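You operate a simulated robot arm through the tools that you are given. There is no shell and no other tool.

You run a simulated two-armed robot. Do the job below in one go: nothing can be reset, and whatever is moved stays where it is left.

Task
Pick up the yellow canister that says "53" from the white table behind line 3 with one hand, pass it to the other hand and put it on the top of the steel trolley. Set down upright: yellow canister.
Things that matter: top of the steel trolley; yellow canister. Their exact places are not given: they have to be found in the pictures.

Only the result counts: the job must be done as asked and must still hold three seconds after the hand-in. Knocking over, shifting, dropping, spilling or breaking anything else fails it.

Robot
Two 7-joint arms with two-finger parallel grippers on one trunk, on a base that moves. Base frame: it is fixed to the floor where the robot stands at the start and does not move with it; the origin is under the middle of the robot, x ahead of it, y to its left, z up; the surface under the hand at the start is at about z = 0.835. Units: m, rad, N and s.
The left shoulder is at the start at [0.05, 0.168, 1.082], the right one opposite. With the tool pointing down near the work surface each hand reaches from about 0.22 to 0.66 m from the robot's upright axis, wherever it stands, measured 20 degrees to its own side. Places, roughly: top of the steel trolley [-1.6, 4.2, 0.8]. Payload 1.57 kg a hand.
The tool frame of a hand sits at the grasp point between the pads (the TCP): z along the fingers, y along the line on which they close. The tips reach 0.03 m beyond it. Largest opening 0.08 m; finger width 0.017, thickness 0.012; the body of the gripper, 0.04 by 0.082 m, starts 0.08 m behind the TCP.
Orientation is that of the tool frame in the base frame, as a unit quaternion [w, x, y, z]. With the fingers straight down and closing along the base's y, the tool's x points along the base's -x, its y along +y and its z along -z.

Tools
- The arms move only by the tool servo_tool. It takes "left_rows", "right_rows" or both (then of equal length, played together; a hand with none holds still); each is a list of rows, each an object of numbers (a shift or turn left out is 0, a gripper value left out holds the last): "tx", "ty", "tz": the shift along the base's x, y, z in units of 250 mm (1.0 is 250 mm); "rx", "ry", "rz": the turn, a rotation vector about the base's x, y, z in units of 180 degrees (1.0 is 180 degrees); "claw": the gripper command, from -1 (fully open) to 1 (shut), values between in proportion. In form: [{"tx": .., "ty": .., "tz": .., "rx": .., "ry": .., "rz": .., "claw": ..}, ...]. A call has 1 to 20 rows; each row is the pose to reach, as a shift and turn from the pose commanded when the call began. A call with a number of a shift or a turn outside -1 to 1 is refused whole. Rows are played at 5 a second. More than 0.05 m and 0.15 rad between two rows, or a gripper value outside its range, and nothing of the call is played. Where a pose cannot be reached the arm comes as near as it can. A force on the tool above 40 N (or 10 N above the force at the start of the call, whichever is more), or a blocked arm, ends the call early, and 0.2 s more pass. The fingers move at their own pace (about 0.045 m/s each) and stop on an object; they squeeze with about 23 N. The grip force told is the motor's: it shows also when the fingers shut on nothing. Time passes only in rows, and 0.2 s behind the last, so rows that repeat a pose let the fingers close. It gives the time, the measured TCP pose, the force on the tool (base axes), the opening and the grip force at its end, in the units of the frame above (readings bear some noise), with the torque about the TCP (base axes, N m) and any sound that the robot's microphone picked up.
- Cameras (640 x 400 px; columns grow to the right, rows downward): "scene" is now at [0.1249, 0.0159, 1.2878]; the picture's right is [0.10, -1.00, 0.00], its down [-0.60, -0.06, -0.80] and it looks along [0.80, 0.08, -0.60] (base axes); focal length 264 px, centre (320, 200). "left" rides on the left gripper at [0.072, 0.007, -0.122] in its tool frame; the picture's right is [-0.09, 1.00, 0.00], its down [-0.84, -0.08, -0.54] and it looks along [-0.54, -0.05, 0.84] (tool axes); focal length 238 px, centre (320, 200). "right" rides on the right gripper at [0.072, -0.007, -0.122] in its tool frame; the picture's right is [0.09, 1.00, 0.00], its down [-0.84, 0.08, -0.54] and it looks along [-0.54, 0.05, 0.84] (tool axes); focal length 238 px, centre (320, 200).
- grab_frame(camera): a new picture of that camera. The clock stands still meanwhile.
- slide_trunk(by): slides the trunk up (or, below 0, down) by that many m; the arms and the scene camera ride with it, the base frame stays. It gives what a move gives, with no picture.
- steer(legs): drives the robot by 1 to 6 legs, each [ahead, left, turn to the left] in m, m and rad, along the robot's own axes; the way and the turn of a leg run together, so that a leg with both is an arc; at most 1.5 m and 3.142 rad a leg. The arms and the cameras ride along, it lands a little off, and it stops where it bumps. It gives what a move gives.
- turn_head(pan, tilt): turns the head with the scene camera to pan (to the left, within 1.396 rad either way) and tilt (down, from -0.506 to 1.204), counted from straight ahead of the robot. It gives what a move gives.
- pixel_to_xyz(camera, pixels): there is no depth. For up to 12 entries [column, row, z] of the newest picture of that camera ("zoom" is the newest enlarged one), the place [x, y] in the base frame at which the ray of that pixel passes the height z, good to about 0.002 m, but the place of the scene camera against the robot may be out by one fixed shift of up to 0.012 m in any direction. The clock stands still meanwhile.
- zoom(camera, box): a new picture of the part [left, top, right, bottom] of that camera's present view, enlarged. The clock stands still meanwhile.
- hand_in(): hands the job in; it is judged then, once.

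Unless the task says otherwise, let go and move clear before handing in.

The tools are called after "Request:" as a command line: name --argument value ..., lists and objects as JSON in quotes. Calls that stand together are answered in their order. servo_tool: Moves the arms, as the interface text tells. Its arguments: {"type":"object","properties":{"left_rows":{"type":"array","items":{"type":"object","properties":{"tx":{"type":"number"},"ty":{"type":"number"},"tz":{"type":"number"},"rx":{"type":"number"},"ry":{"type":"number"},"rz":{"type":"number"},"claw":{"type":"number"}}}},"right_rows":{"type":"array","items":{"type":"object","properties":{"tx":{"type":"number"},"ty":{"type":"number"},"tz":{"type":"number"},"rx":{"type":"number"},"ry":{"type":"number"},"rz":{"type":"number"},"claw":{"type":"number"}}}}},"required":[]} The other tools are called the same way: slide_trunk (by) moves the trunk up or down; steer (legs) drives the base; turn_head (pan, tilt) turns the head that bears the scene camera; grab_frame (camera) takes a picture; pixel_to_xyz (camera, pixels) gives the place at which the rays of pixels pass given heights; zoom (camera, box) takes an enlarged picture of a part of a camera's view; hand_in () hands the job in.

At the start:

```text
clock: 0.0
left_position: [0.4909, 0.2914, 1.0636]
left_ee_rot: [0.0, -0.001, 1.0, 0.0]
left_contact_force: [1.1, 0.6, 0.1]
left_moment: [0.0, 0.0, -0.03]
left_gripper_width: 0.0799
left_finger_force: 0.0
right_position: [0.3898, -0.1299, 1.1248]
right_ee_rot: [0.0, 0.001, 1.0, 0.0]
right_contact_force: [0.1, 0.7, -0.2]
right_moment: [0.02, 0.02, 0.0]
right_gripper_width: 0.0802
right_finger_force: 0.1
trunk travel left (down, up): [-0.25, 0.193]
robot x, y, heading: [0.0002, -0.002, -0.001]
head pan, tilt (commanded): [0.096, 0.644]
```

scene: 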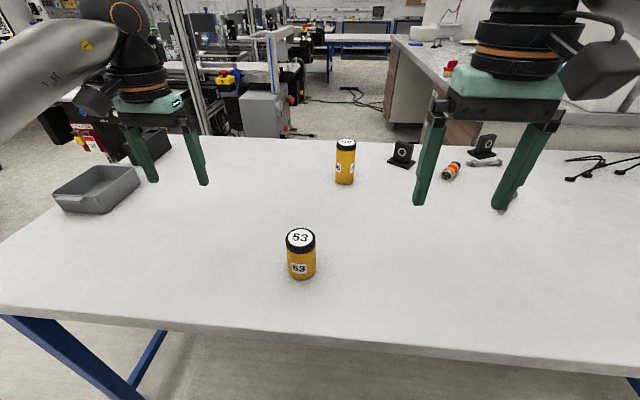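
right: 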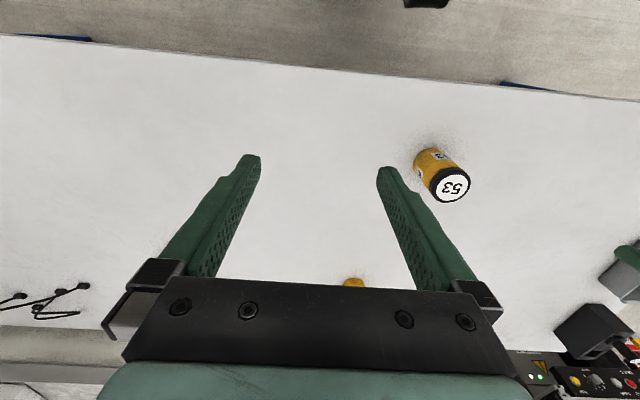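
left: 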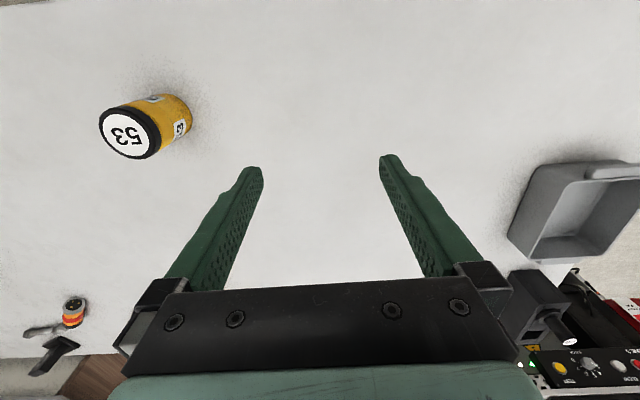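

The scene picture shows a yellow canister labelled "53" near (300,255) and a second one near (345,162). I'll zoom in on both to read their labels before doing anything.

Request:
zoom --camera "scene" --box '[260, 210, 350, 290]'

Request:
zoom --camera "scene" --box '[310, 125, 380, 195]'

```text
5.00 times, centred on (305, 250) of scene
```

zoom: 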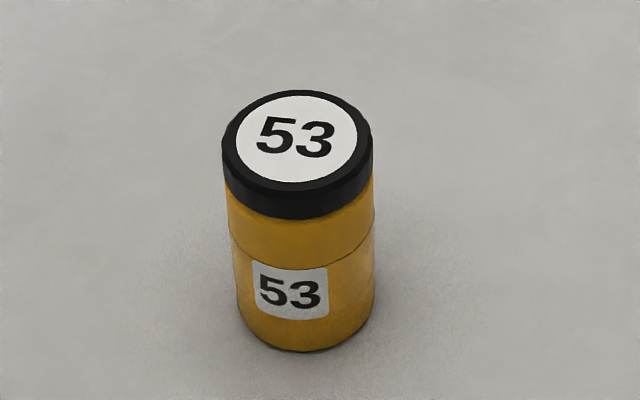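

```text
5.71 times, centred on (345, 160) of scene
```

zoom: 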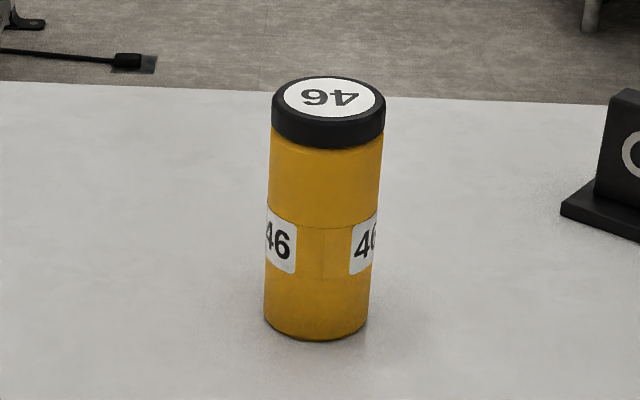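

The near canister (zoom) is clearly "53" and the far one is "46". I'll locate the near one's base and top from the scene and the hand cameras.

Request:
grab_frame --camera "scene"

Request:
pixel_to_xyz --camera "scene" --pixels '[[302, 278, 0.835], [302, 272, 0.835], [300, 238, 0.93], [300, 238, 0.94], [300, 238, 0.92], [345, 184, 0.835]]'

Request:
grab_frame --camera "left"

Request:
grab_frame --camera "right"

Request:
pixel_to_xyz --camera "left" --pixels '[[127, 134, 0.93], [127, 134, 0.94], [127, 134, 0.92], [127, 134, 0.91], [175, 115, 0.835]]'

Request:
pixel_to_xyz --camera "right" --pixels '[[452, 186, 0.93], [452, 186, 0.94], [452, 186, 0.92], [452, 186, 0.91], [430, 160, 0.835]]'

```text
taken
```

scene: 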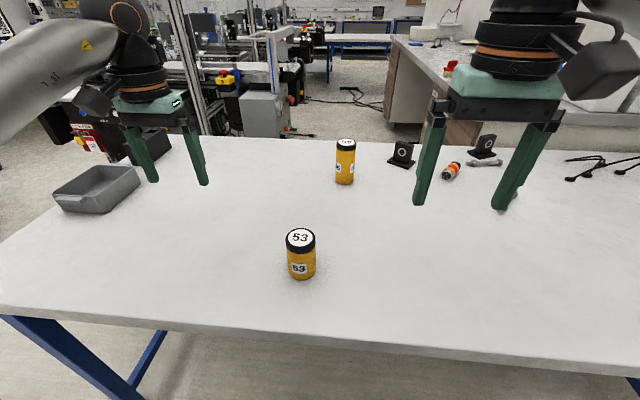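

```text
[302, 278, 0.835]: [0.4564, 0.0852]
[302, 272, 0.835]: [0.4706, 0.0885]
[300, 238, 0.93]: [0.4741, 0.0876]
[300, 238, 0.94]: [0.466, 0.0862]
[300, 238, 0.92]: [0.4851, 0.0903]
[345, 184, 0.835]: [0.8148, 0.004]
```

```text
taken
```

left: 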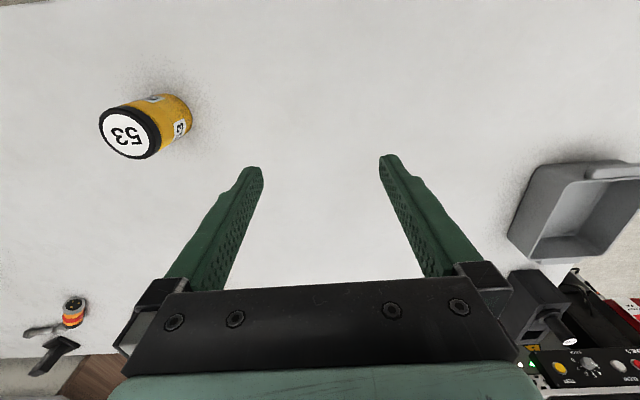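

```text
taken
```

right: 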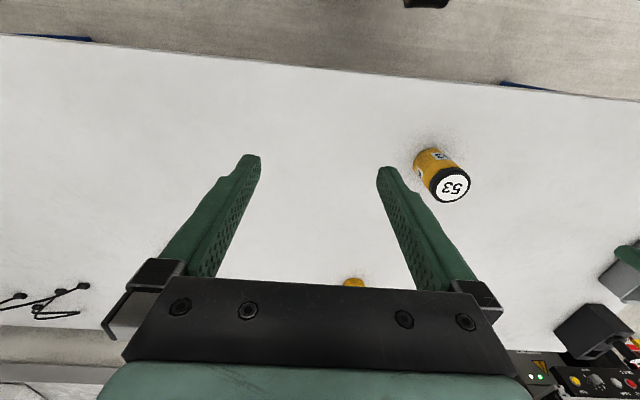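

```text
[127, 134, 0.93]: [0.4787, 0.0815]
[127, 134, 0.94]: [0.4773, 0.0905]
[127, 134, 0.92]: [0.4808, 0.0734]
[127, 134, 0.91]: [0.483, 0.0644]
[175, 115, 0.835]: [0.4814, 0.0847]
```

```text
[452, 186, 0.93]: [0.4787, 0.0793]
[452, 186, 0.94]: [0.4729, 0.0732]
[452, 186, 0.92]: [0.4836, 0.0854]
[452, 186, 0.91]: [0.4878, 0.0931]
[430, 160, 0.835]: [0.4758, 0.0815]
```

Both hand cameras agree on the "53" canister at about (0.479, 0.080), with its top at z≈0.93. Before touching anything I'll look around with the head to check that this is the right table and to find the way to the trolley.

Request:
turn_head --pan 1.39 --tilt 0.3

Request:
grab_frame --camera "scene"

Request:
turn_head --pan 0.6 --tilt 0.2

Request:
grab_frame --camera "scene"

Request:
turn_head --pan -0.1 --tilt 0.1

Request:
grab_frame --camera "scene"

Request:
turn_head --pan -1.0 --tilt 0.2

Request:
grab_frame --camera "scene"

```text
clock: 1.5
left_position: [0.4896, 0.2903, 1.0635]
left_ee_rot: [0.0, -0.001, 1.0, 0.001]
left_contact_force: [-0.1, -0.2, -0.4]
left_moment: [0.0, 0.0, 0.02]
left_gripper_width: 0.0798
left_finger_force: 0.0
right_position: [0.3893, -0.1303, 1.1229]
right_ee_rot: [0.0, 0.0, 1.0, 0.0]
right_contact_force: [0.0, 1.2, -0.2]
right_moment: [0.01, -0.02, 0.01]
right_gripper_width: 0.08
right_finger_force: 0.1
trunk travel left (down, up): [-0.25, 0.193]
robot x, y, heading: [0.0001, -0.0009, -0.004]
head pan, tilt (commanded): [1.389, 0.3]
```

```text
taken
```

scene: 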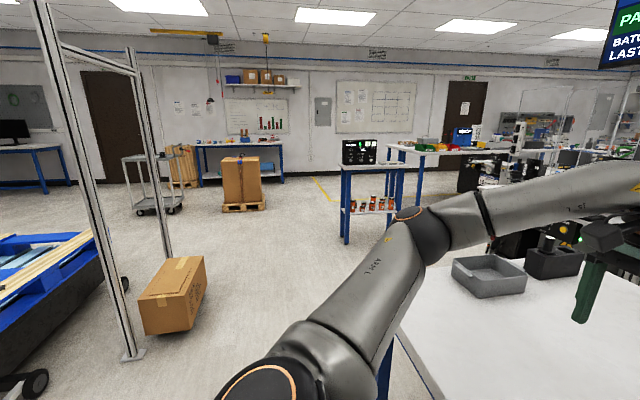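

```text
clock: 2.6
left_position: [0.4893, 0.2906, 1.0644]
left_ee_rot: [0.0, 0.0, 1.0, 0.0]
left_contact_force: [0.2, -0.5, 0.2]
left_moment: [0.02, -0.03, 0.0]
left_gripper_width: 0.0799
left_finger_force: 0.2
right_position: [0.3907, -0.13, 1.1233]
right_ee_rot: [0.001, 0.0, 1.0, 0.0]
right_contact_force: [-0.5, -0.1, -0.5]
right_moment: [-0.03, 0.01, 0.0]
right_gripper_width: 0.08
right_finger_force: 0.1
trunk travel left (down, up): [-0.25, 0.193]
robot x, y, heading: [0.0023, -0.0026, 0.003]
head pan, tilt (commanded): [0.6, 0.201]
```

```text
taken
```

scene: 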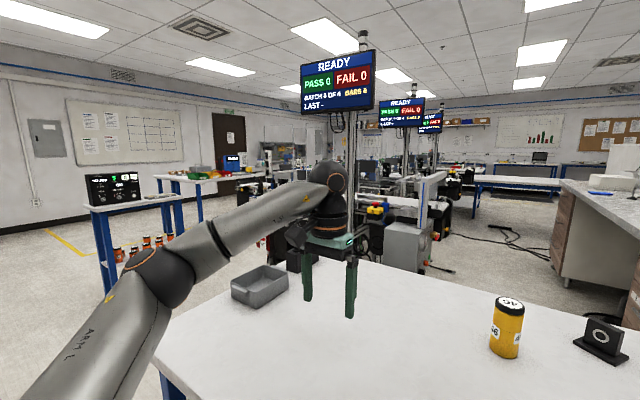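

```text
clock: 3.7
left_position: [0.4901, 0.2911, 1.0628]
left_ee_rot: [0.001, -0.001, 1.0, 0.0]
left_contact_force: [0.6, -0.5, -0.1]
left_moment: [0.03, -0.01, 0.0]
left_gripper_width: 0.0799
left_finger_force: 0.0
right_position: [0.39, -0.1297, 1.1246]
right_ee_rot: [0.0, -0.001, 1.0, 0.0]
right_contact_force: [-0.3, -0.3, -0.1]
right_moment: [-0.02, 0.01, -0.01]
right_gripper_width: 0.08
right_finger_force: 0.0
trunk travel left (down, up): [-0.25, 0.193]
robot x, y, heading: [-0.0045, 0.0005, 0.002]
head pan, tilt (commanded): [-0.099, 0.099]
```

```text
taken
```

scene: 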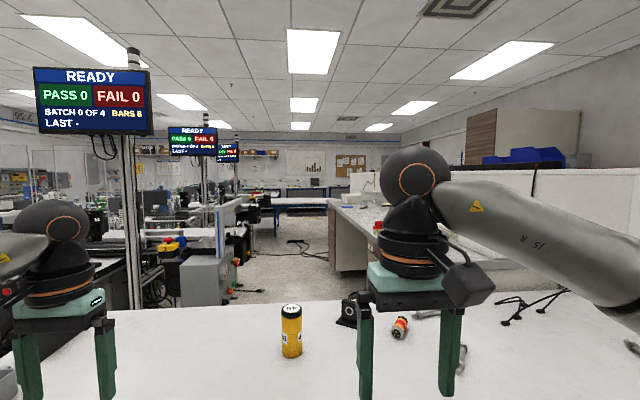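

```text
clock: 4.9
left_position: [0.4893, 0.2905, 1.0639]
left_ee_rot: [-0.001, -0.001, 1.0, 0.0]
left_contact_force: [0.4, 0.0, -0.4]
left_moment: [0.0, 0.02, 0.0]
left_gripper_width: 0.0798
left_finger_force: 0.0
right_position: [0.3895, -0.13, 1.1239]
right_ee_rot: [0.0, 0.0, 1.0, 0.0]
right_contact_force: [-0.1, 0.8, 0.2]
right_moment: [-0.04, 0.0, -0.02]
right_gripper_width: 0.08
right_finger_force: 0.1
trunk travel left (down, up): [-0.25, 0.193]
robot x, y, heading: [-0.0005, -0.0005, -0.003]
head pan, tilt (commanded): [-1.0, 0.201]
```

```text
taken
```

scene: 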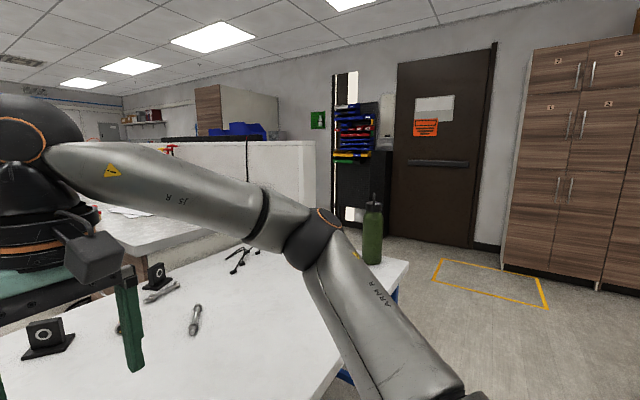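

The pan views show this white table standing just behind the nearest line. A two-tier steel trolley stands back-left, near (150,175) in the first view. I'll pick with the left hand tilted inward, leaving the cap end free for the right hand to take from above; first I tilt the left hand in free air.

Request:
turn_head --pan 0.1 --tilt 0.65

Request:
servo_tool --left_rows '[{"tx": -0.048, "ty": -0.036, "rx": -0.01089, "ry": -0.02629, "rz": -0.02336, "claw": -1}, {"tx": -0.096, "ty": -0.072, "rx": -0.02178, "ry": -0.05258, "rz": -0.04672}, {"tx": -0.144, "ty": -0.108, "rx": -0.03267, "ry": -0.07887, "rz": -0.07008}, {"tx": -0.192, "ty": -0.144, "rx": -0.04356, "ry": -0.10516, "rz": -0.09344}, {"tx": -0.24, "ty": -0.18, "rx": -0.05445, "ry": -0.13145, "rz": -0.1168}, {"tx": -0.288, "ty": -0.216, "rx": -0.06534, "ry": -0.15774, "rz": -0.14016}, {"tx": -0.336, "ty": -0.252, "rx": -0.07623, "ry": -0.18403, "rz": -0.16352}, {"tx": -0.384, "ty": -0.288, "rx": -0.08712, "ry": -0.21032, "rz": -0.18688}, {"tx": -0.432, "ty": -0.324, "rx": -0.09801, "ry": -0.23661, "rz": -0.21024}, {"tx": -0.48, "ty": -0.36, "rx": -0.1089, "ry": -0.2629, "rz": -0.2336}, {"tx": -0.48, "ty": -0.36, "rx": -0.1089, "ry": -0.2629, "rz": -0.2336}]'

Request:
grab_frame --camera "scene"

Request:
grab_frame --camera "left"

```text
clock: 6.2
left_position: [0.4896, 0.29, 1.0638]
left_ee_rot: [0.0, -0.001, 1.0, 0.0]
left_contact_force: [-0.5, -0.5, 0.0]
left_moment: [-0.01, -0.05, -0.02]
left_gripper_width: 0.08
left_finger_force: 0.1
right_position: [0.3897, -0.1297, 1.1237]
right_ee_rot: [0.0, 0.0, 1.0, 0.0]
right_contact_force: [-0.2, -0.5, 0.7]
right_moment: [-0.01, 0.04, 0.01]
right_gripper_width: 0.08
right_finger_force: 0.0
trunk travel left (down, up): [-0.25, 0.193]
robot x, y, heading: [0.001, -0.0018, 0.001]
head pan, tilt (commanded): [0.099, 0.649]
```

```text
clock: 8.6
left_position: [0.3707, 0.199, 1.0634]
left_ee_rot: [0.39, 0.347, 0.837, -0.161]
left_contact_force: [0.0, -0.5, 0.2]
left_moment: [0.0, -0.03, -0.02]
left_gripper_width: 0.0801
left_finger_force: 0.1
right_position: [0.3901, -0.1309, 1.1235]
right_ee_rot: [0.0, 0.0, 1.0, 0.0]
right_contact_force: [-1.1, 0.2, -0.5]
right_moment: [0.01, 0.03, 0.01]
right_gripper_width: 0.0799
right_finger_force: 0.1
trunk travel left (down, up): [-0.25, 0.193]
robot x, y, heading: [-0.0022, 0.0014, -0.0]
head pan, tilt (commanded): [0.099, 0.649]
```

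```text
taken
```

scene: 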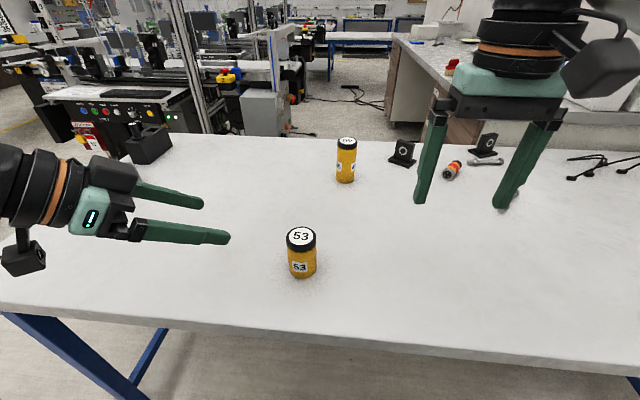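

```text
taken
```

left: 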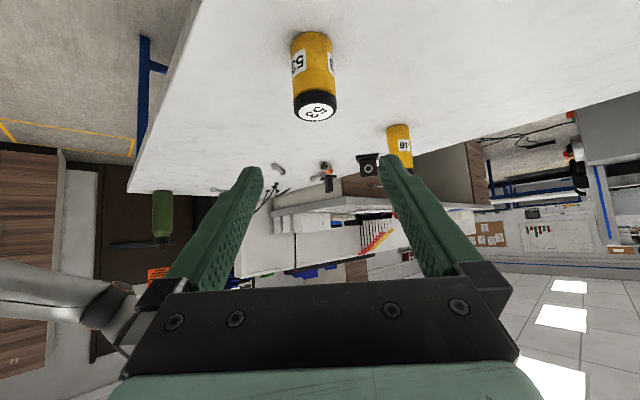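

The left hand took the tilt (the quaternion matches what I computed), and the left view shows the canister at (315,75) with its cap at (317,107). I'll refine its position from this view before approaching.

Request:
zoom --camera "left" --box '[265, 20, 365, 130]'

Request:
pixel_to_xyz --camera "left" --pixels '[[317, 108, 0.929], [317, 108, 0.935], [311, 36, 0.835], [291, 40, 0.835], [331, 36, 0.835]]'

Request:
pixel_to_xyz --camera "scene" --pixels '[[301, 236, 0.929], [301, 237, 0.929], [303, 278, 0.835], [300, 335, 0.835], [100, 312, 0.835], [500, 355, 0.835]]'

```text
3.64 times, centred on (315, 75) of left
```

zoom: 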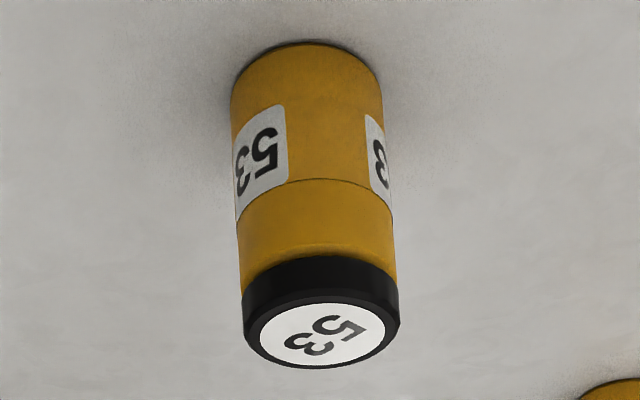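

```text
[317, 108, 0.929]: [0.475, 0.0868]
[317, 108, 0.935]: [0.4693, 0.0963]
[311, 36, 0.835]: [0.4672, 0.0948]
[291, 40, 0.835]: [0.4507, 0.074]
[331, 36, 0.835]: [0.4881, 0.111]
```

```text
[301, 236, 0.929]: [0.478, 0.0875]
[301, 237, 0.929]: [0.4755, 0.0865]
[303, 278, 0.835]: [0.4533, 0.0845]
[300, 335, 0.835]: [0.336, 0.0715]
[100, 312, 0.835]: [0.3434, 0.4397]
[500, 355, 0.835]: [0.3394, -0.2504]
```

I'll compute the cap centre and base edges more exactly on the enlarged left view (cap ellipse centred near (320,332), base near-edge at (307,42)).

Request:
pixel_to_xyz --camera "zoom" --pixels '[[320, 333, 0.929], [320, 333, 0.925], [320, 333, 0.933], [307, 42, 0.835], [243, 325, 0.929], [399, 320, 0.929], [231, 95, 0.84], [382, 88, 0.84], [320, 255, 0.915]]'

```text
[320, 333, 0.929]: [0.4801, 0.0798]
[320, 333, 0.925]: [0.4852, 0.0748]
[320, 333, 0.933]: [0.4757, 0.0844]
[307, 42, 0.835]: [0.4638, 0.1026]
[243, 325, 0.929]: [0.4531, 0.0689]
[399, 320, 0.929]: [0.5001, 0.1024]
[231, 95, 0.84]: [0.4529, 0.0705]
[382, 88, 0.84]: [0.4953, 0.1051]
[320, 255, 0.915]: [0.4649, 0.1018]
```

Cap diameter comes out at about 57 mm and the axis at about (0.480, 0.081). Next I lower the left hand to a pre-grasp point 10 cm back along its approach, at z≈0.88.

Request:
servo_tool --left_rows '[{"tx": 0.0148, "ty": -0.0193, "tz": -0.0917}, {"tx": 0.0295, "ty": -0.0385, "tz": -0.1834}, {"tx": 0.0443, "ty": -0.0578, "tz": -0.2751}, {"tx": 0.059, "ty": -0.077, "tz": -0.3668}, {"tx": 0.0738, "ty": -0.0963, "tz": -0.4585}, {"tx": 0.0885, "ty": -0.1155, "tz": -0.5502}, {"tx": 0.1033, "ty": -0.1348, "tz": -0.6419}, {"tx": 0.118, "ty": -0.154, "tz": -0.7336}, {"tx": 0.118, "ty": -0.154, "tz": -0.7336}]'

Request:
grab_frame --camera "scene"

Request:
grab_frame --camera "left"

```text
clock: 10.6
left_position: [0.3994, 0.1626, 0.8795]
left_ee_rot: [0.39, 0.346, 0.838, -0.162]
left_contact_force: [1.2, -0.1, -0.6]
left_moment: [0.0, -0.02, 0.01]
left_gripper_width: 0.08
left_finger_force: 0.0
right_position: [0.3907, -0.1302, 1.1235]
right_ee_rot: [0.0, 0.0, 1.0, 0.0]
right_contact_force: [0.7, 0.5, -0.3]
right_moment: [-0.01, 0.02, 0.02]
right_gripper_width: 0.0799
right_finger_force: 0.1
trunk travel left (down, up): [-0.25, 0.193]
robot x, y, heading: [-0.0016, 0.0035, -0.004]
head pan, tilt (commanded): [0.099, 0.649]
```

```text
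taken
```

scene: 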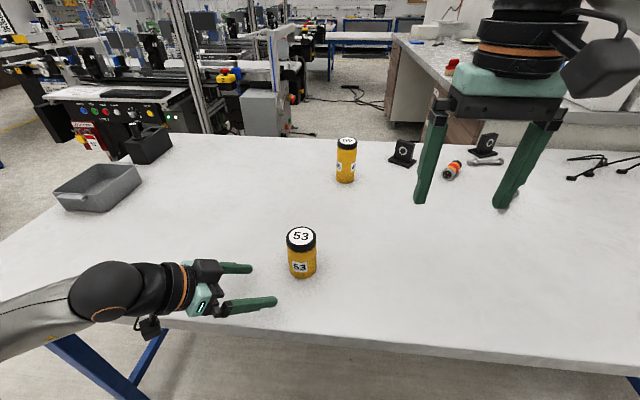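

```text
taken
```

left: 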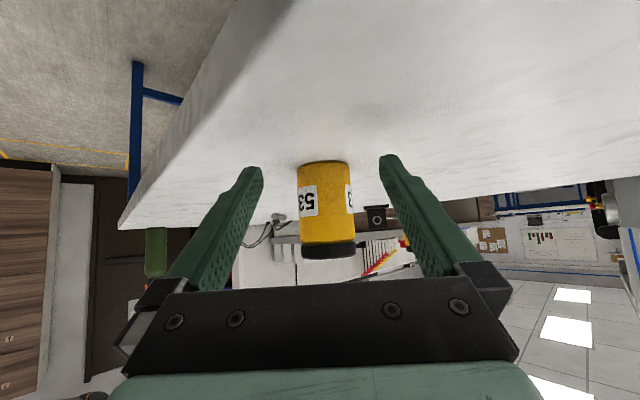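

The canister sits between the open fingers in the left view, around columns 298–350. I'll check its lateral centring and near edge before advancing.

Request:
zoom --camera "left" --box '[230, 130, 410, 270]'

Request:
pixel_to_xyz --camera "left" --pixels '[[324, 161, 0.835], [299, 170, 0.845], [349, 167, 0.845], [300, 242, 0.915], [355, 240, 0.915]]'

```text
2.86 times, centred on (320, 200) of left
```

zoom: 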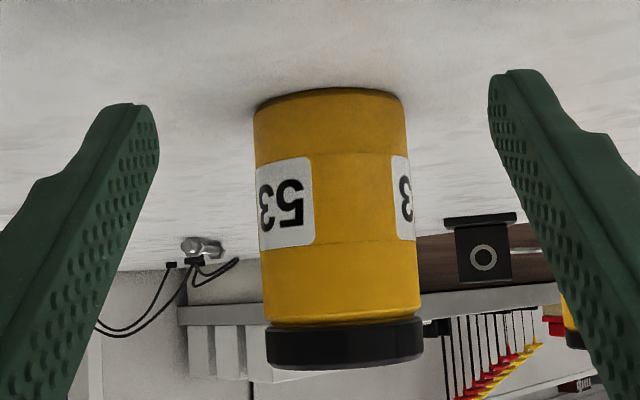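

```text
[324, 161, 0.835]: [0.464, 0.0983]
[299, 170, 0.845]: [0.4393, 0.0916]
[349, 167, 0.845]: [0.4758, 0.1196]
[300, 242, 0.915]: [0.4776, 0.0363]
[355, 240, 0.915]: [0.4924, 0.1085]
```

The canister is laterally centred on the fingers (x+y≈0.562 for both). I advance about 0.105 m along the approach with the gripper open.

Request:
servo_tool --left_rows '[{"tx": 0.0593, "ty": -0.0593}, {"tx": 0.1186, "ty": -0.1186}, {"tx": 0.1778, "ty": -0.1778}, {"tx": 0.2371, "ty": -0.2371}, {"tx": 0.2964, "ty": -0.2964}, {"tx": 0.2964, "ty": -0.2964}]'

Request:
grab_frame --camera "scene"

Request:
grab_frame --camera "left"

```text
clock: 12.0
left_position: [0.4734, 0.089, 0.8806]
left_ee_rot: [0.39, 0.346, 0.838, -0.162]
left_contact_force: [0.8, -0.8, 0.1]
left_moment: [0.0, -0.03, 0.04]
left_gripper_width: 0.0802
left_finger_force: 0.1
right_position: [0.389, -0.1302, 1.1237]
right_ee_rot: [0.0, 0.0, 1.0, 0.0]
right_contact_force: [0.2, -0.4, -0.1]
right_moment: [-0.02, 0.0, -0.01]
right_gripper_width: 0.08
right_finger_force: 0.0
trunk travel left (down, up): [-0.25, 0.193]
robot x, y, heading: [0.0015, 0.0007, 0.0]
head pan, tilt (commanded): [0.099, 0.649]
```

```text
taken
```

scene: 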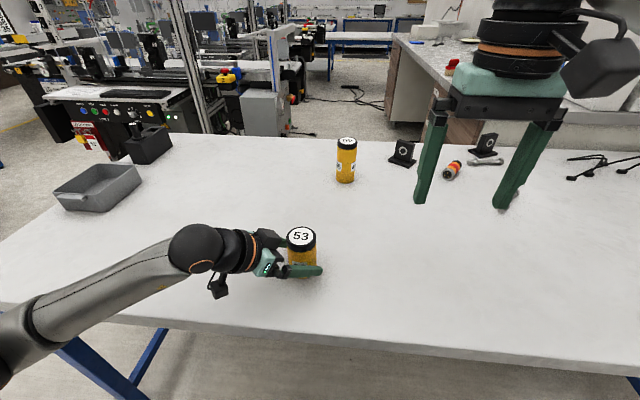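

```text
taken
```

left: 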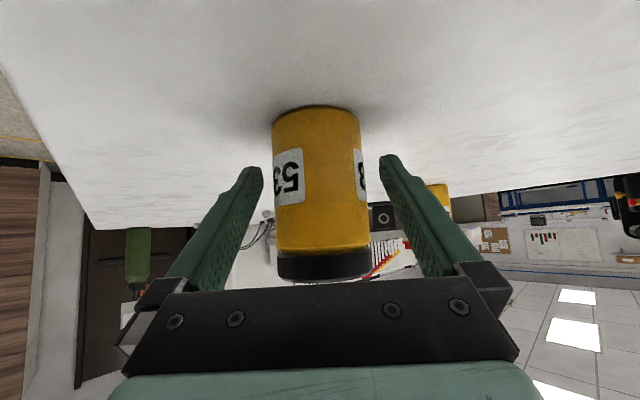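

The fingers straddle the canister at its lower half (left view, canister columns 273–368) with no contact force. I'll close the left gripper now.

Request:
servo_tool --left_rows '[{"claw": 1}, {"claw": 1}, {"claw": 1}, {"claw": 1}, {"claw": 1}, {"claw": 1}]'

Request:
grab_frame --camera "left"

```text
clock: 13.4
left_position: [0.4721, 0.0883, 0.8803]
left_ee_rot: [0.39, 0.346, 0.838, -0.162]
left_contact_force: [0.2, -0.7, 1.0]
left_moment: [-0.06, 0.03, 0.03]
left_gripper_width: 0.0569
left_finger_force: 22.8
right_position: [0.3887, -0.1305, 1.124]
right_ee_rot: [-0.001, 0.001, 1.0, -0.001]
right_contact_force: [-0.3, 0.1, -0.6]
right_moment: [0.01, 0.03, -0.01]
right_gripper_width: 0.0798
right_finger_force: 0.0
trunk travel left (down, up): [-0.25, 0.193]
robot x, y, heading: [0.0012, 0.0004, -0.002]
head pan, tilt (commanded): [0.099, 0.649]
```

```text
taken
```

left: 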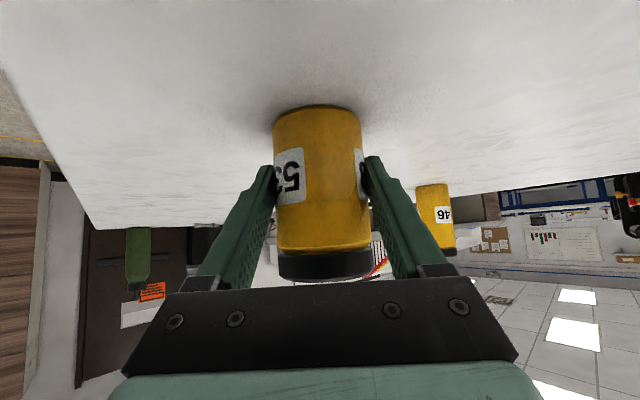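

The grip is firm (opening 0.0569, force 22.8 N). I'll lift a small amount first and check the load and tilt.

Request:
servo_tool --left_rows '[{"tz": 0.04, "claw": 1}, {"tz": 0.08}, {"tz": 0.12}, {"tz": 0.16}, {"tz": 0.2}, {"tz": 0.2}]'

Request:
grab_frame --camera "scene"

Request:
grab_frame --camera "left"

```text
clock: 14.8
left_position: [0.4732, 0.0881, 0.9316]
left_ee_rot: [0.389, 0.347, 0.838, -0.162]
left_contact_force: [-0.5, -0.4, -1.4]
left_moment: [0.0, 0.04, -0.04]
left_gripper_width: 0.0567
left_finger_force: 23.0
right_position: [0.3898, -0.1299, 1.1238]
right_ee_rot: [0.0, 0.0, 1.0, 0.0]
right_contact_force: [-0.2, -1.3, -0.3]
right_moment: [0.01, 0.02, -0.03]
right_gripper_width: 0.08
right_finger_force: 0.1
trunk travel left (down, up): [-0.25, 0.193]
robot x, y, heading: [0.0004, 0.0017, 0.003]
head pan, tilt (commanded): [0.099, 0.649]
```

```text
taken
```

scene: 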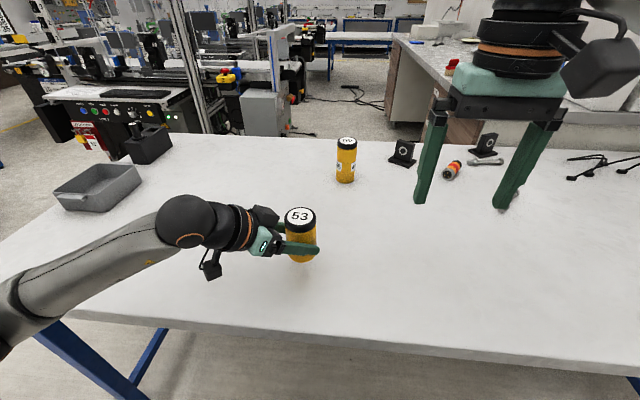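

```text
taken
```

left: 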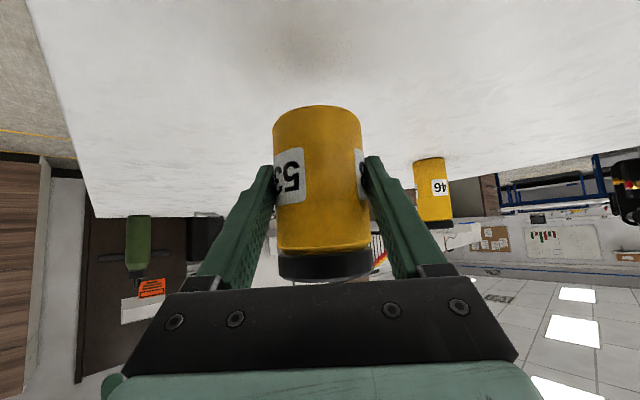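

The canister is lifted level and carries only about 1.5–2 N. I'll bring it to the handover spot (axis about (0.43, 0.00), bottom about z 0.93), then check clearance with the right hand.

Request:
servo_tool --left_rows '[{"tx": -0.0345, "ty": -0.0532, "tz": 0.029, "claw": 1}, {"tx": -0.069, "ty": -0.1063, "tz": 0.058}, {"tx": -0.1035, "ty": -0.1595, "tz": 0.087}, {"tx": -0.138, "ty": -0.2127, "tz": 0.116}, {"tx": -0.1725, "ty": -0.2658, "tz": 0.145}, {"tx": -0.207, "ty": -0.319, "tz": 0.174}, {"tx": -0.207, "ty": -0.319, "tz": 0.174}]'

Request:
grab_frame --camera "scene"

Request:
grab_frame --camera "right"

```text
clock: 16.4
left_position: [0.4218, 0.0083, 0.974]
left_ee_rot: [0.39, 0.347, 0.838, -0.162]
left_contact_force: [-0.5, -0.5, -1.4]
left_moment: [0.01, 0.04, 0.0]
left_gripper_width: 0.0571
left_finger_force: 23.2
right_position: [0.3889, -0.1303, 1.1232]
right_ee_rot: [0.0, -0.001, 1.0, 0.001]
right_contact_force: [0.8, -0.7, -0.2]
right_moment: [0.0, 0.01, 0.03]
right_gripper_width: 0.0802
right_finger_force: 0.2
trunk travel left (down, up): [-0.25, 0.193]
robot x, y, heading: [-0.0007, 0.0029, -0.001]
head pan, tilt (commanded): [0.099, 0.649]
```

```text
taken
```

scene: 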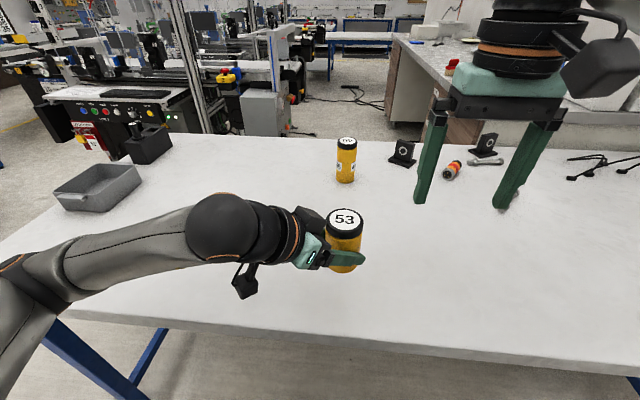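

```text
taken
```

right: 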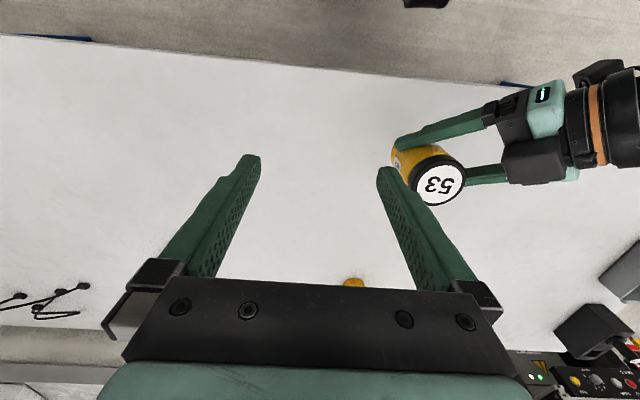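

The canister is at the handover spot, with its cap at (440,183) in the right view. I want a closer look at the left gripper's shape on its upper side, around (500–570, 80–190), before bringing the right hand over.

Request:
zoom --camera "right" --box '[380, 50, 620, 220]'

Request:
zoom --camera "scene" --box '[220, 180, 390, 300]'

Request:
grab_frame --camera "right"

Request:
pixel_to_xyz --camera "right" --pixels '[[439, 184, 1.024], [439, 184, 1.02], [439, 184, 1.028], [439, 157, 1.024], [439, 206, 1.024], [413, 184, 1.024], [466, 181, 1.024]]'

Request:
grab_frame --camera "scene"

Request:
pixel_to_xyz --camera "scene" --pixels '[[344, 219, 1.024], [344, 219, 1.03], [344, 219, 1.018]]'

```text
2.35 times, centred on (500, 135) of right
```

zoom: 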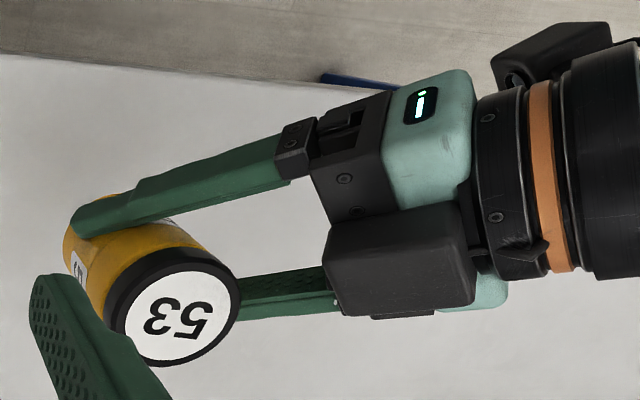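

```text
3.33 times, centred on (305, 240) of scene
```

zoom: 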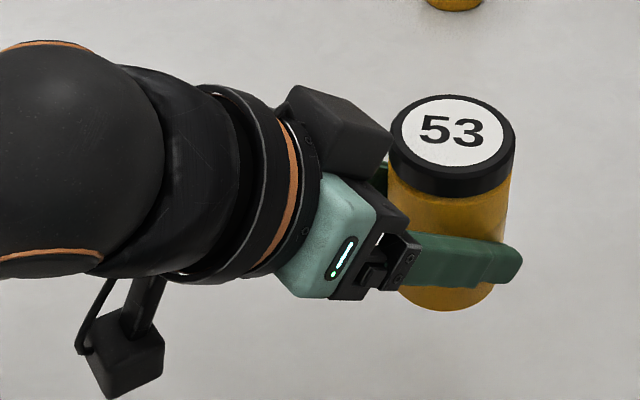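

```text
taken
```

right: 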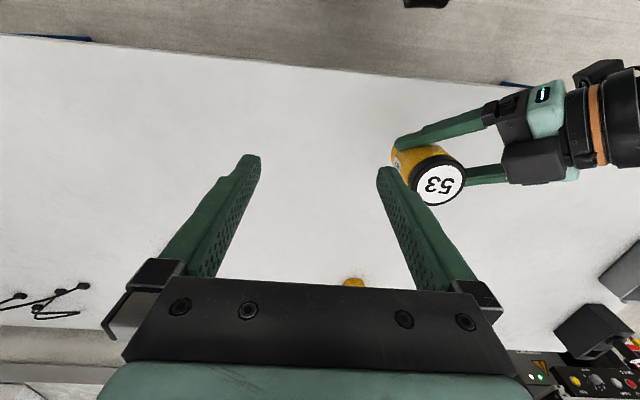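

```text
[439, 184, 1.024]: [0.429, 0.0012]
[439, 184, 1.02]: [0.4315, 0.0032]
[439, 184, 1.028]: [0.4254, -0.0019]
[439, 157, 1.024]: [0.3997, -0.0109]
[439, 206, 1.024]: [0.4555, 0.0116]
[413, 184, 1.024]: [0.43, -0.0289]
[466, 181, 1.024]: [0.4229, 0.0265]
```

```text
taken
```

scene: 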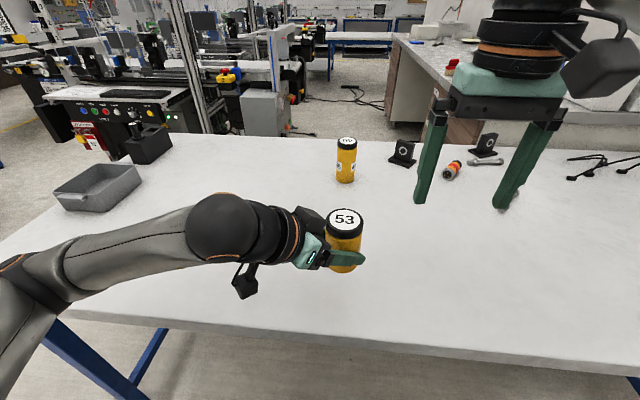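

```text
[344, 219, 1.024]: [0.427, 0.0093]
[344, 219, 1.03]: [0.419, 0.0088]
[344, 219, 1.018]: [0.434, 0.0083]
```

The zooms show a motor block on the upper side of the left gripper that could be close to the right hand's near finger. I'll triangulate its front corners from both views: (508,184) and (503,146) in right, (326,220) in scene.

Request:
pixel_to_xyz --camera "right" --pixels '[[507.7, 183.9, 1.0], [507.7, 183.9, 1.04], [507.7, 183.9, 1.08], [507.7, 183.9, 1.12], [503, 146, 1.0], [503, 146, 1.04], [503, 146, 1.08], [503, 146, 1.12]]'

Request:
pixel_to_xyz --camera "scene" --pixels '[[326, 220.5, 1.0], [326, 220.5, 1.04], [326, 220.5, 1.08], [326, 220.5, 1.12], [316, 235, 1.0], [316, 235, 1.04], [316, 235, 1.08]]'

Request:
zoom --camera "scene" --box '[280, 190, 370, 280]'

Request:
zoom --camera "right" --box '[480, 80, 590, 200]'

```text
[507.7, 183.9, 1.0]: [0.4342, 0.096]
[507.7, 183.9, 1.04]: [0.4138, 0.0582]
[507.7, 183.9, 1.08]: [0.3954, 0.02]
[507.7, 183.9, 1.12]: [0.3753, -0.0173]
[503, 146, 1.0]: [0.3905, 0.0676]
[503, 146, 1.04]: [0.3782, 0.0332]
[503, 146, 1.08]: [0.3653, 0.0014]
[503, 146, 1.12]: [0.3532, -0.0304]
```

```text
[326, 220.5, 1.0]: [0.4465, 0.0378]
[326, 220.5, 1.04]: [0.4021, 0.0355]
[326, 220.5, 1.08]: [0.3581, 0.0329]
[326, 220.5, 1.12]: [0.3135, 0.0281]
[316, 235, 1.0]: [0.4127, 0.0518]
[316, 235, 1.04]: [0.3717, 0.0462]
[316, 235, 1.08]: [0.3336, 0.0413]
```

```text
4.44 times, centred on (325, 235) of scene
```

zoom: 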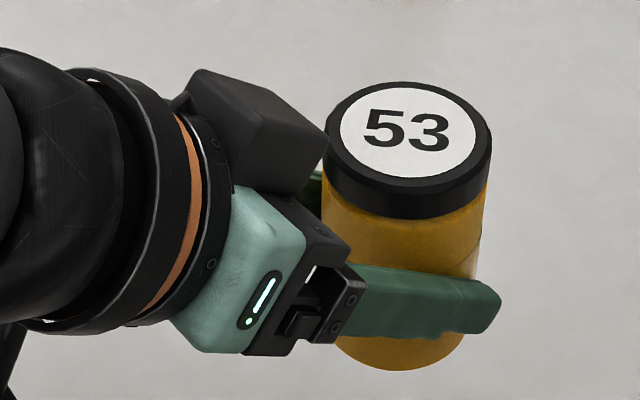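

```text
3.33 times, centred on (535, 140) of right
```

zoom: 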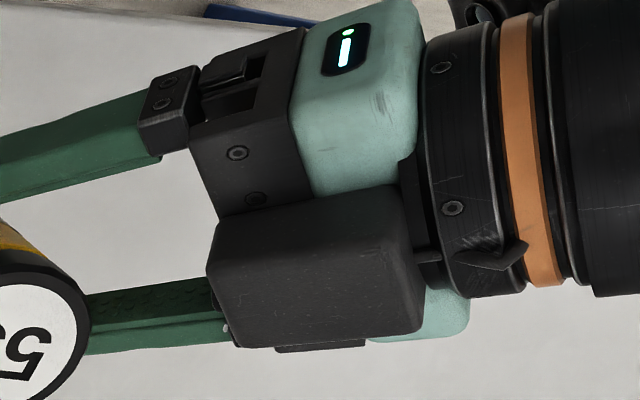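

The left gripper's motor block front corner is around (0.376, 0.022, 1.06), too close for a vertical finger of the right hand. Instead I'll bring the right hand in from the right side, tilted 40° at azimuth +60°, so its fingers cross above the left fingers; first to a pre-grasp point 12 cm back.

Request:
servo_tool --right_rows '[{"tx": -0.0009, "ty": 0.0226, "tz": -0.0111, "rx": 0.01162, "ry": -0.02012, "rz": 0.03192, "claw": -0.9}, {"tx": -0.0018, "ty": 0.0453, "tz": -0.0222, "rx": 0.02324, "ry": -0.04024, "rz": 0.06384}, {"tx": -0.0028, "ty": 0.0679, "tz": -0.0334, "rx": 0.03486, "ry": -0.06036, "rz": 0.09576}, {"tx": -0.0037, "ty": 0.0906, "tz": -0.0445, "rx": 0.04648, "ry": -0.08048, "rz": 0.12768}, {"tx": -0.0046, "ty": 0.1132, "tz": -0.0556, "rx": 0.0581, "ry": -0.1006, "rz": 0.1596}, {"tx": -0.0055, "ty": 0.1358, "tz": -0.0667, "rx": 0.06972, "ry": -0.12072, "rz": 0.19152}, {"tx": -0.0064, "ty": 0.1585, "tz": -0.0778, "rx": 0.08134, "ry": -0.14084, "rz": 0.22344}, {"tx": -0.0074, "ty": 0.1811, "tz": -0.089, "rx": 0.09296, "ry": -0.16096, "rz": 0.25536}, {"tx": -0.0083, "ty": 0.2038, "tz": -0.1001, "rx": 0.10458, "ry": -0.18108, "rz": 0.28728}, {"tx": -0.0092, "ty": 0.2264, "tz": -0.1112, "rx": 0.1162, "ry": -0.2012, "rz": 0.3192}, {"tx": -0.0092, "ty": 0.2264, "tz": -0.1112, "rx": 0.1162, "ry": -0.2012, "rz": 0.3192}]'

Request:
grab_frame --camera "right"

Request:
grab_frame --camera "scene"

Request:
grab_frame --camera "left"

```text
clock: 18.8
left_position: [0.4219, 0.0094, 0.973]
left_ee_rot: [0.39, 0.347, 0.837, -0.163]
left_contact_force: [0.7, -0.3, -1.8]
left_moment: [0.02, 0.0, -0.02]
left_gripper_width: 0.0569
left_finger_force: 23.3
right_position: [0.3882, -0.0739, 1.0965]
right_ee_rot: [0.297, -0.47, 0.813, 0.171]
right_contact_force: [0.4, 0.1, 0.0]
right_moment: [-0.02, -0.01, 0.01]
right_gripper_width: 0.0761
right_finger_force: 0.2
trunk travel left (down, up): [-0.25, 0.193]
robot x, y, heading: [0.0, -0.0042, 0.0]
head pan, tilt (commanded): [0.099, 0.649]
```

```text
taken
```

right: 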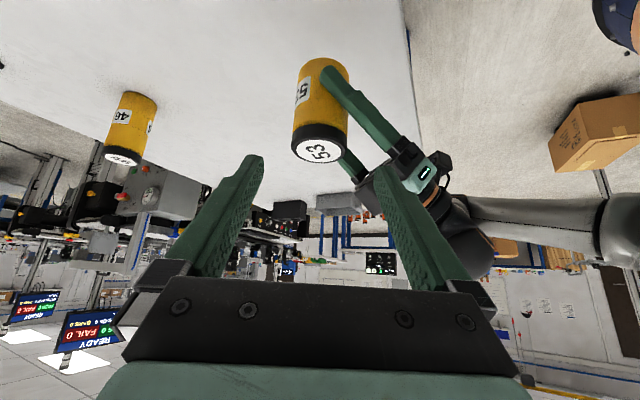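

```text
taken
```

scene: 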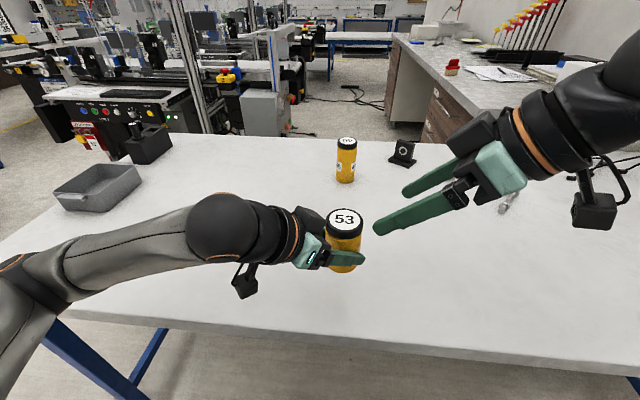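

```text
taken
```

left: 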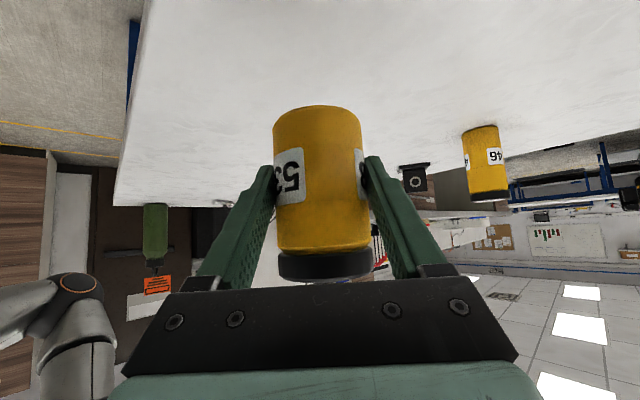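

The right hand is at pre-grasp with the orientation as computed; its view shows the cap near (319,149) between its fingers and the left gripper at (400,165). I'll zoom to verify lateral centring and the clearance path.

Request:
zoom --camera "right" --box '[240, 40, 460, 220]'

Request:
pixel_to_xyz --camera "right" --pixels '[[319, 150, 1.023], [319, 150, 1.019], [293, 140, 1.015], [349, 137, 1.015], [296, 75, 0.94], [348, 72, 0.94]]'

```text
2.22 times, centred on (350, 130) of right
```

zoom: 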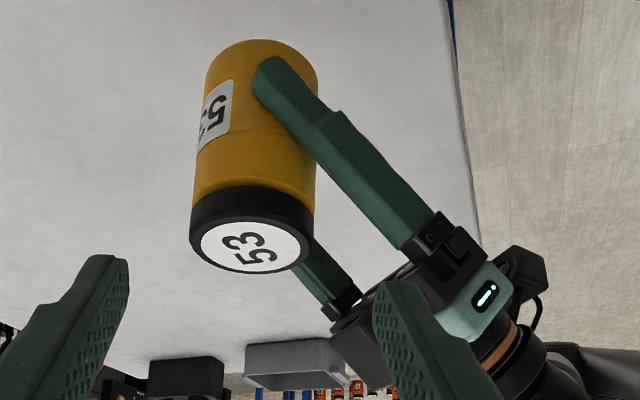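

```text
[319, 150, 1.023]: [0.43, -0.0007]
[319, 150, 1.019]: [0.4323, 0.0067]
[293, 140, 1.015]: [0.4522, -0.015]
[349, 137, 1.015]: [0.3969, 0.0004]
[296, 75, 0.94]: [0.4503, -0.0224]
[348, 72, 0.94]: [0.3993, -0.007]
```

The cap centre measures (0.430, -0.001), which lines up with the right hand's approach line. I'll advance two thirds of the way with the fingers at 72 mm opening, then look again.

Request:
servo_tool --right_rows '[{"tx": 0.0252, "ty": 0.0447, "tz": -0.062, "claw": -0.8}, {"tx": 0.0504, "ty": 0.0893, "tz": -0.124}, {"tx": 0.0756, "ty": 0.134, "tz": -0.186}, {"tx": 0.1008, "ty": 0.1787, "tz": -0.248}, {"tx": 0.1008, "ty": 0.1787, "tz": -0.248}]'

Request:
grab_frame --camera "right"

Request:
grab_frame --camera "scene"

Request:
zoom --camera "scene" --box '[270, 150, 470, 290]'

```text
clock: 20.0
left_position: [0.4227, 0.011, 0.9717]
left_ee_rot: [0.388, 0.345, 0.839, -0.16]
left_contact_force: [3.6, 7.5, -11.9]
left_moment: [-0.17, -0.28, -0.29]
left_gripper_width: 0.0569
left_finger_force: 23.2
right_position: [0.4135, -0.0294, 1.0348]
right_ee_rot: [0.297, -0.47, 0.813, 0.171]
right_contact_force: [-3.4, -6.1, 10.1]
right_moment: [0.19, 0.46, 0.4]
right_gripper_width: 0.0715
right_finger_force: 0.1
trunk travel left (down, up): [-0.25, 0.193]
robot x, y, heading: [-0.0038, -0.0014, -0.002]
head pan, tilt (commanded): [0.099, 0.649]
```

```text
taken
```

right: 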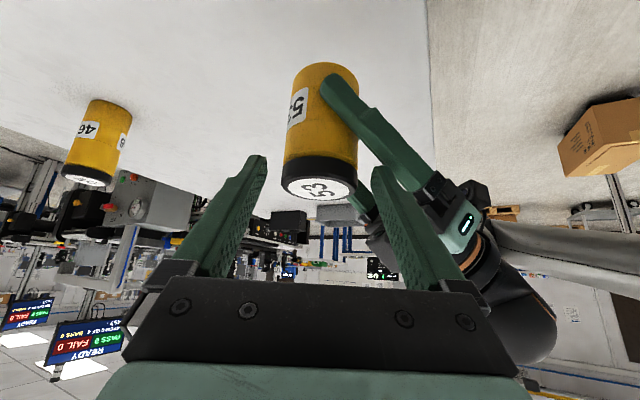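

```text
taken
```

scene: 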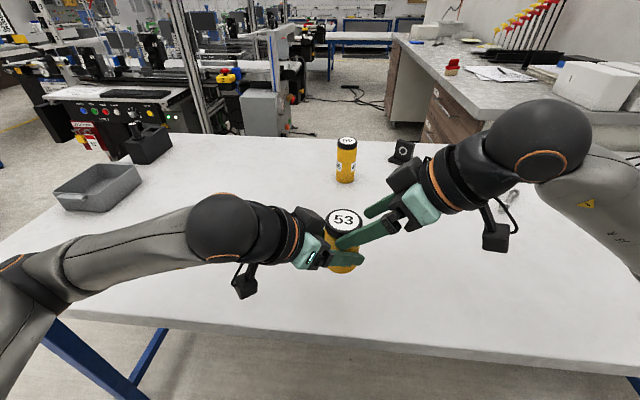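

```text
2.86 times, centred on (370, 220) of scene
```

zoom: 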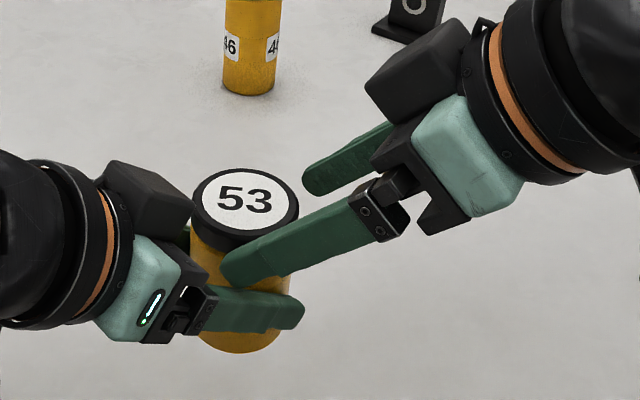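

The force readings, about 12 N and equal and opposite on the two hands, show the right near fingertip touching the left finger's upper edge. The canister grip is unchanged at 0.0569. I'll back the right hand off along its own axis and make its tilt steeper (25° from vertical) so the fingers cross with more clearance.

Request:
servo_tool --right_rows '[{"tx": -0.0225, "ty": -0.039, "tz": 0.0535}, {"tx": -0.045, "ty": -0.078, "tz": 0.107}, {"tx": -0.039, "ty": -0.067, "tz": 0.15, "rx": -0.0241, "ry": 0.0139, "rz": 0}, {"tx": -0.032, "ty": -0.055, "tz": 0.195, "rx": -0.0481, "ry": 0.0278, "rz": 0}, {"tx": -0.026, "ty": -0.0436, "tz": 0.2384, "rx": -0.0722, "ry": 0.0417, "rz": 0}, {"tx": -0.026, "ty": -0.0436, "tz": 0.2384, "rx": -0.0722, "ry": 0.0417, "rz": 0}]'

Request:
grab_frame --camera "right"

Request:
zoom --camera "right" --box '[220, 60, 480, 240]'

Request:
grab_frame --camera "left"

Request:
zoom --camera "scene" --box '[270, 130, 490, 290]'

```text
clock: 21.4
left_position: [0.4222, 0.0093, 0.9738]
left_ee_rot: [0.389, 0.346, 0.839, -0.162]
left_contact_force: [-1.0, -0.6, -2.0]
left_moment: [-0.01, 0.01, -0.02]
left_gripper_width: 0.0568
left_finger_force: 23.1
right_position: [0.4057, -0.0403, 1.0927]
right_ee_rot: [0.186, -0.489, 0.845, 0.108]
right_contact_force: [-0.7, 0.0, -0.3]
right_moment: [-0.02, -0.02, 0.01]
right_gripper_width: 0.0719
right_finger_force: 0.0
trunk travel left (down, up): [-0.25, 0.193]
robot x, y, heading: [-0.0045, 0.0012, 0.001]
head pan, tilt (commanded): [0.099, 0.649]
```

```text
taken
```

right: 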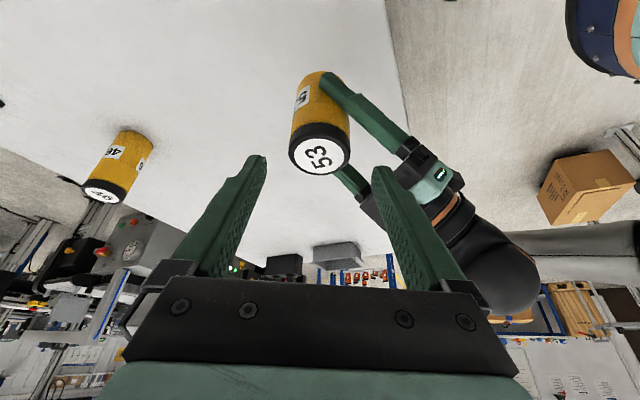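

```text
2.22 times, centred on (350, 150) of right
```

zoom: 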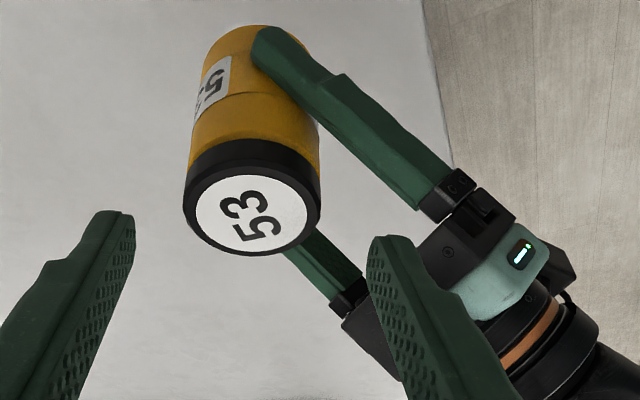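

```text
taken
```

left: 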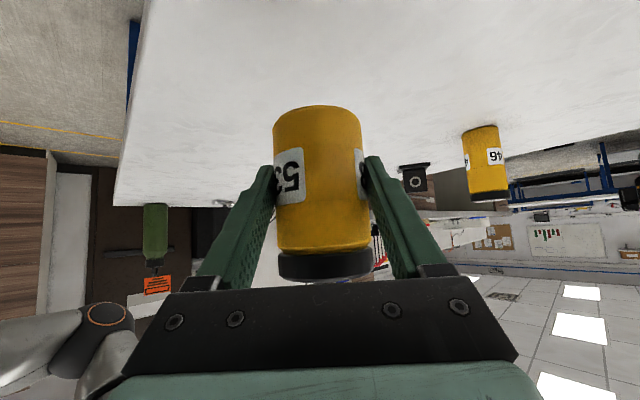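

```text
2.50 times, centred on (380, 210) of scene
```

zoom: 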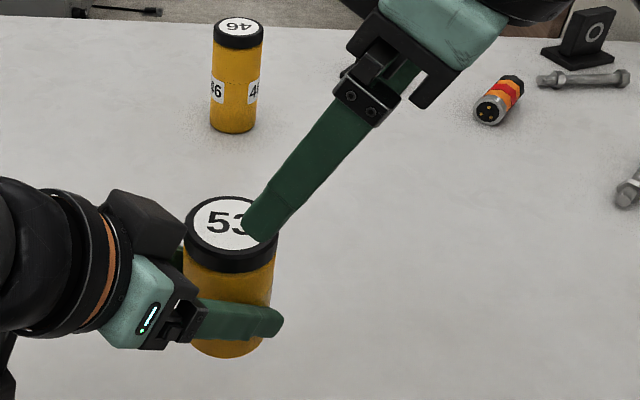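

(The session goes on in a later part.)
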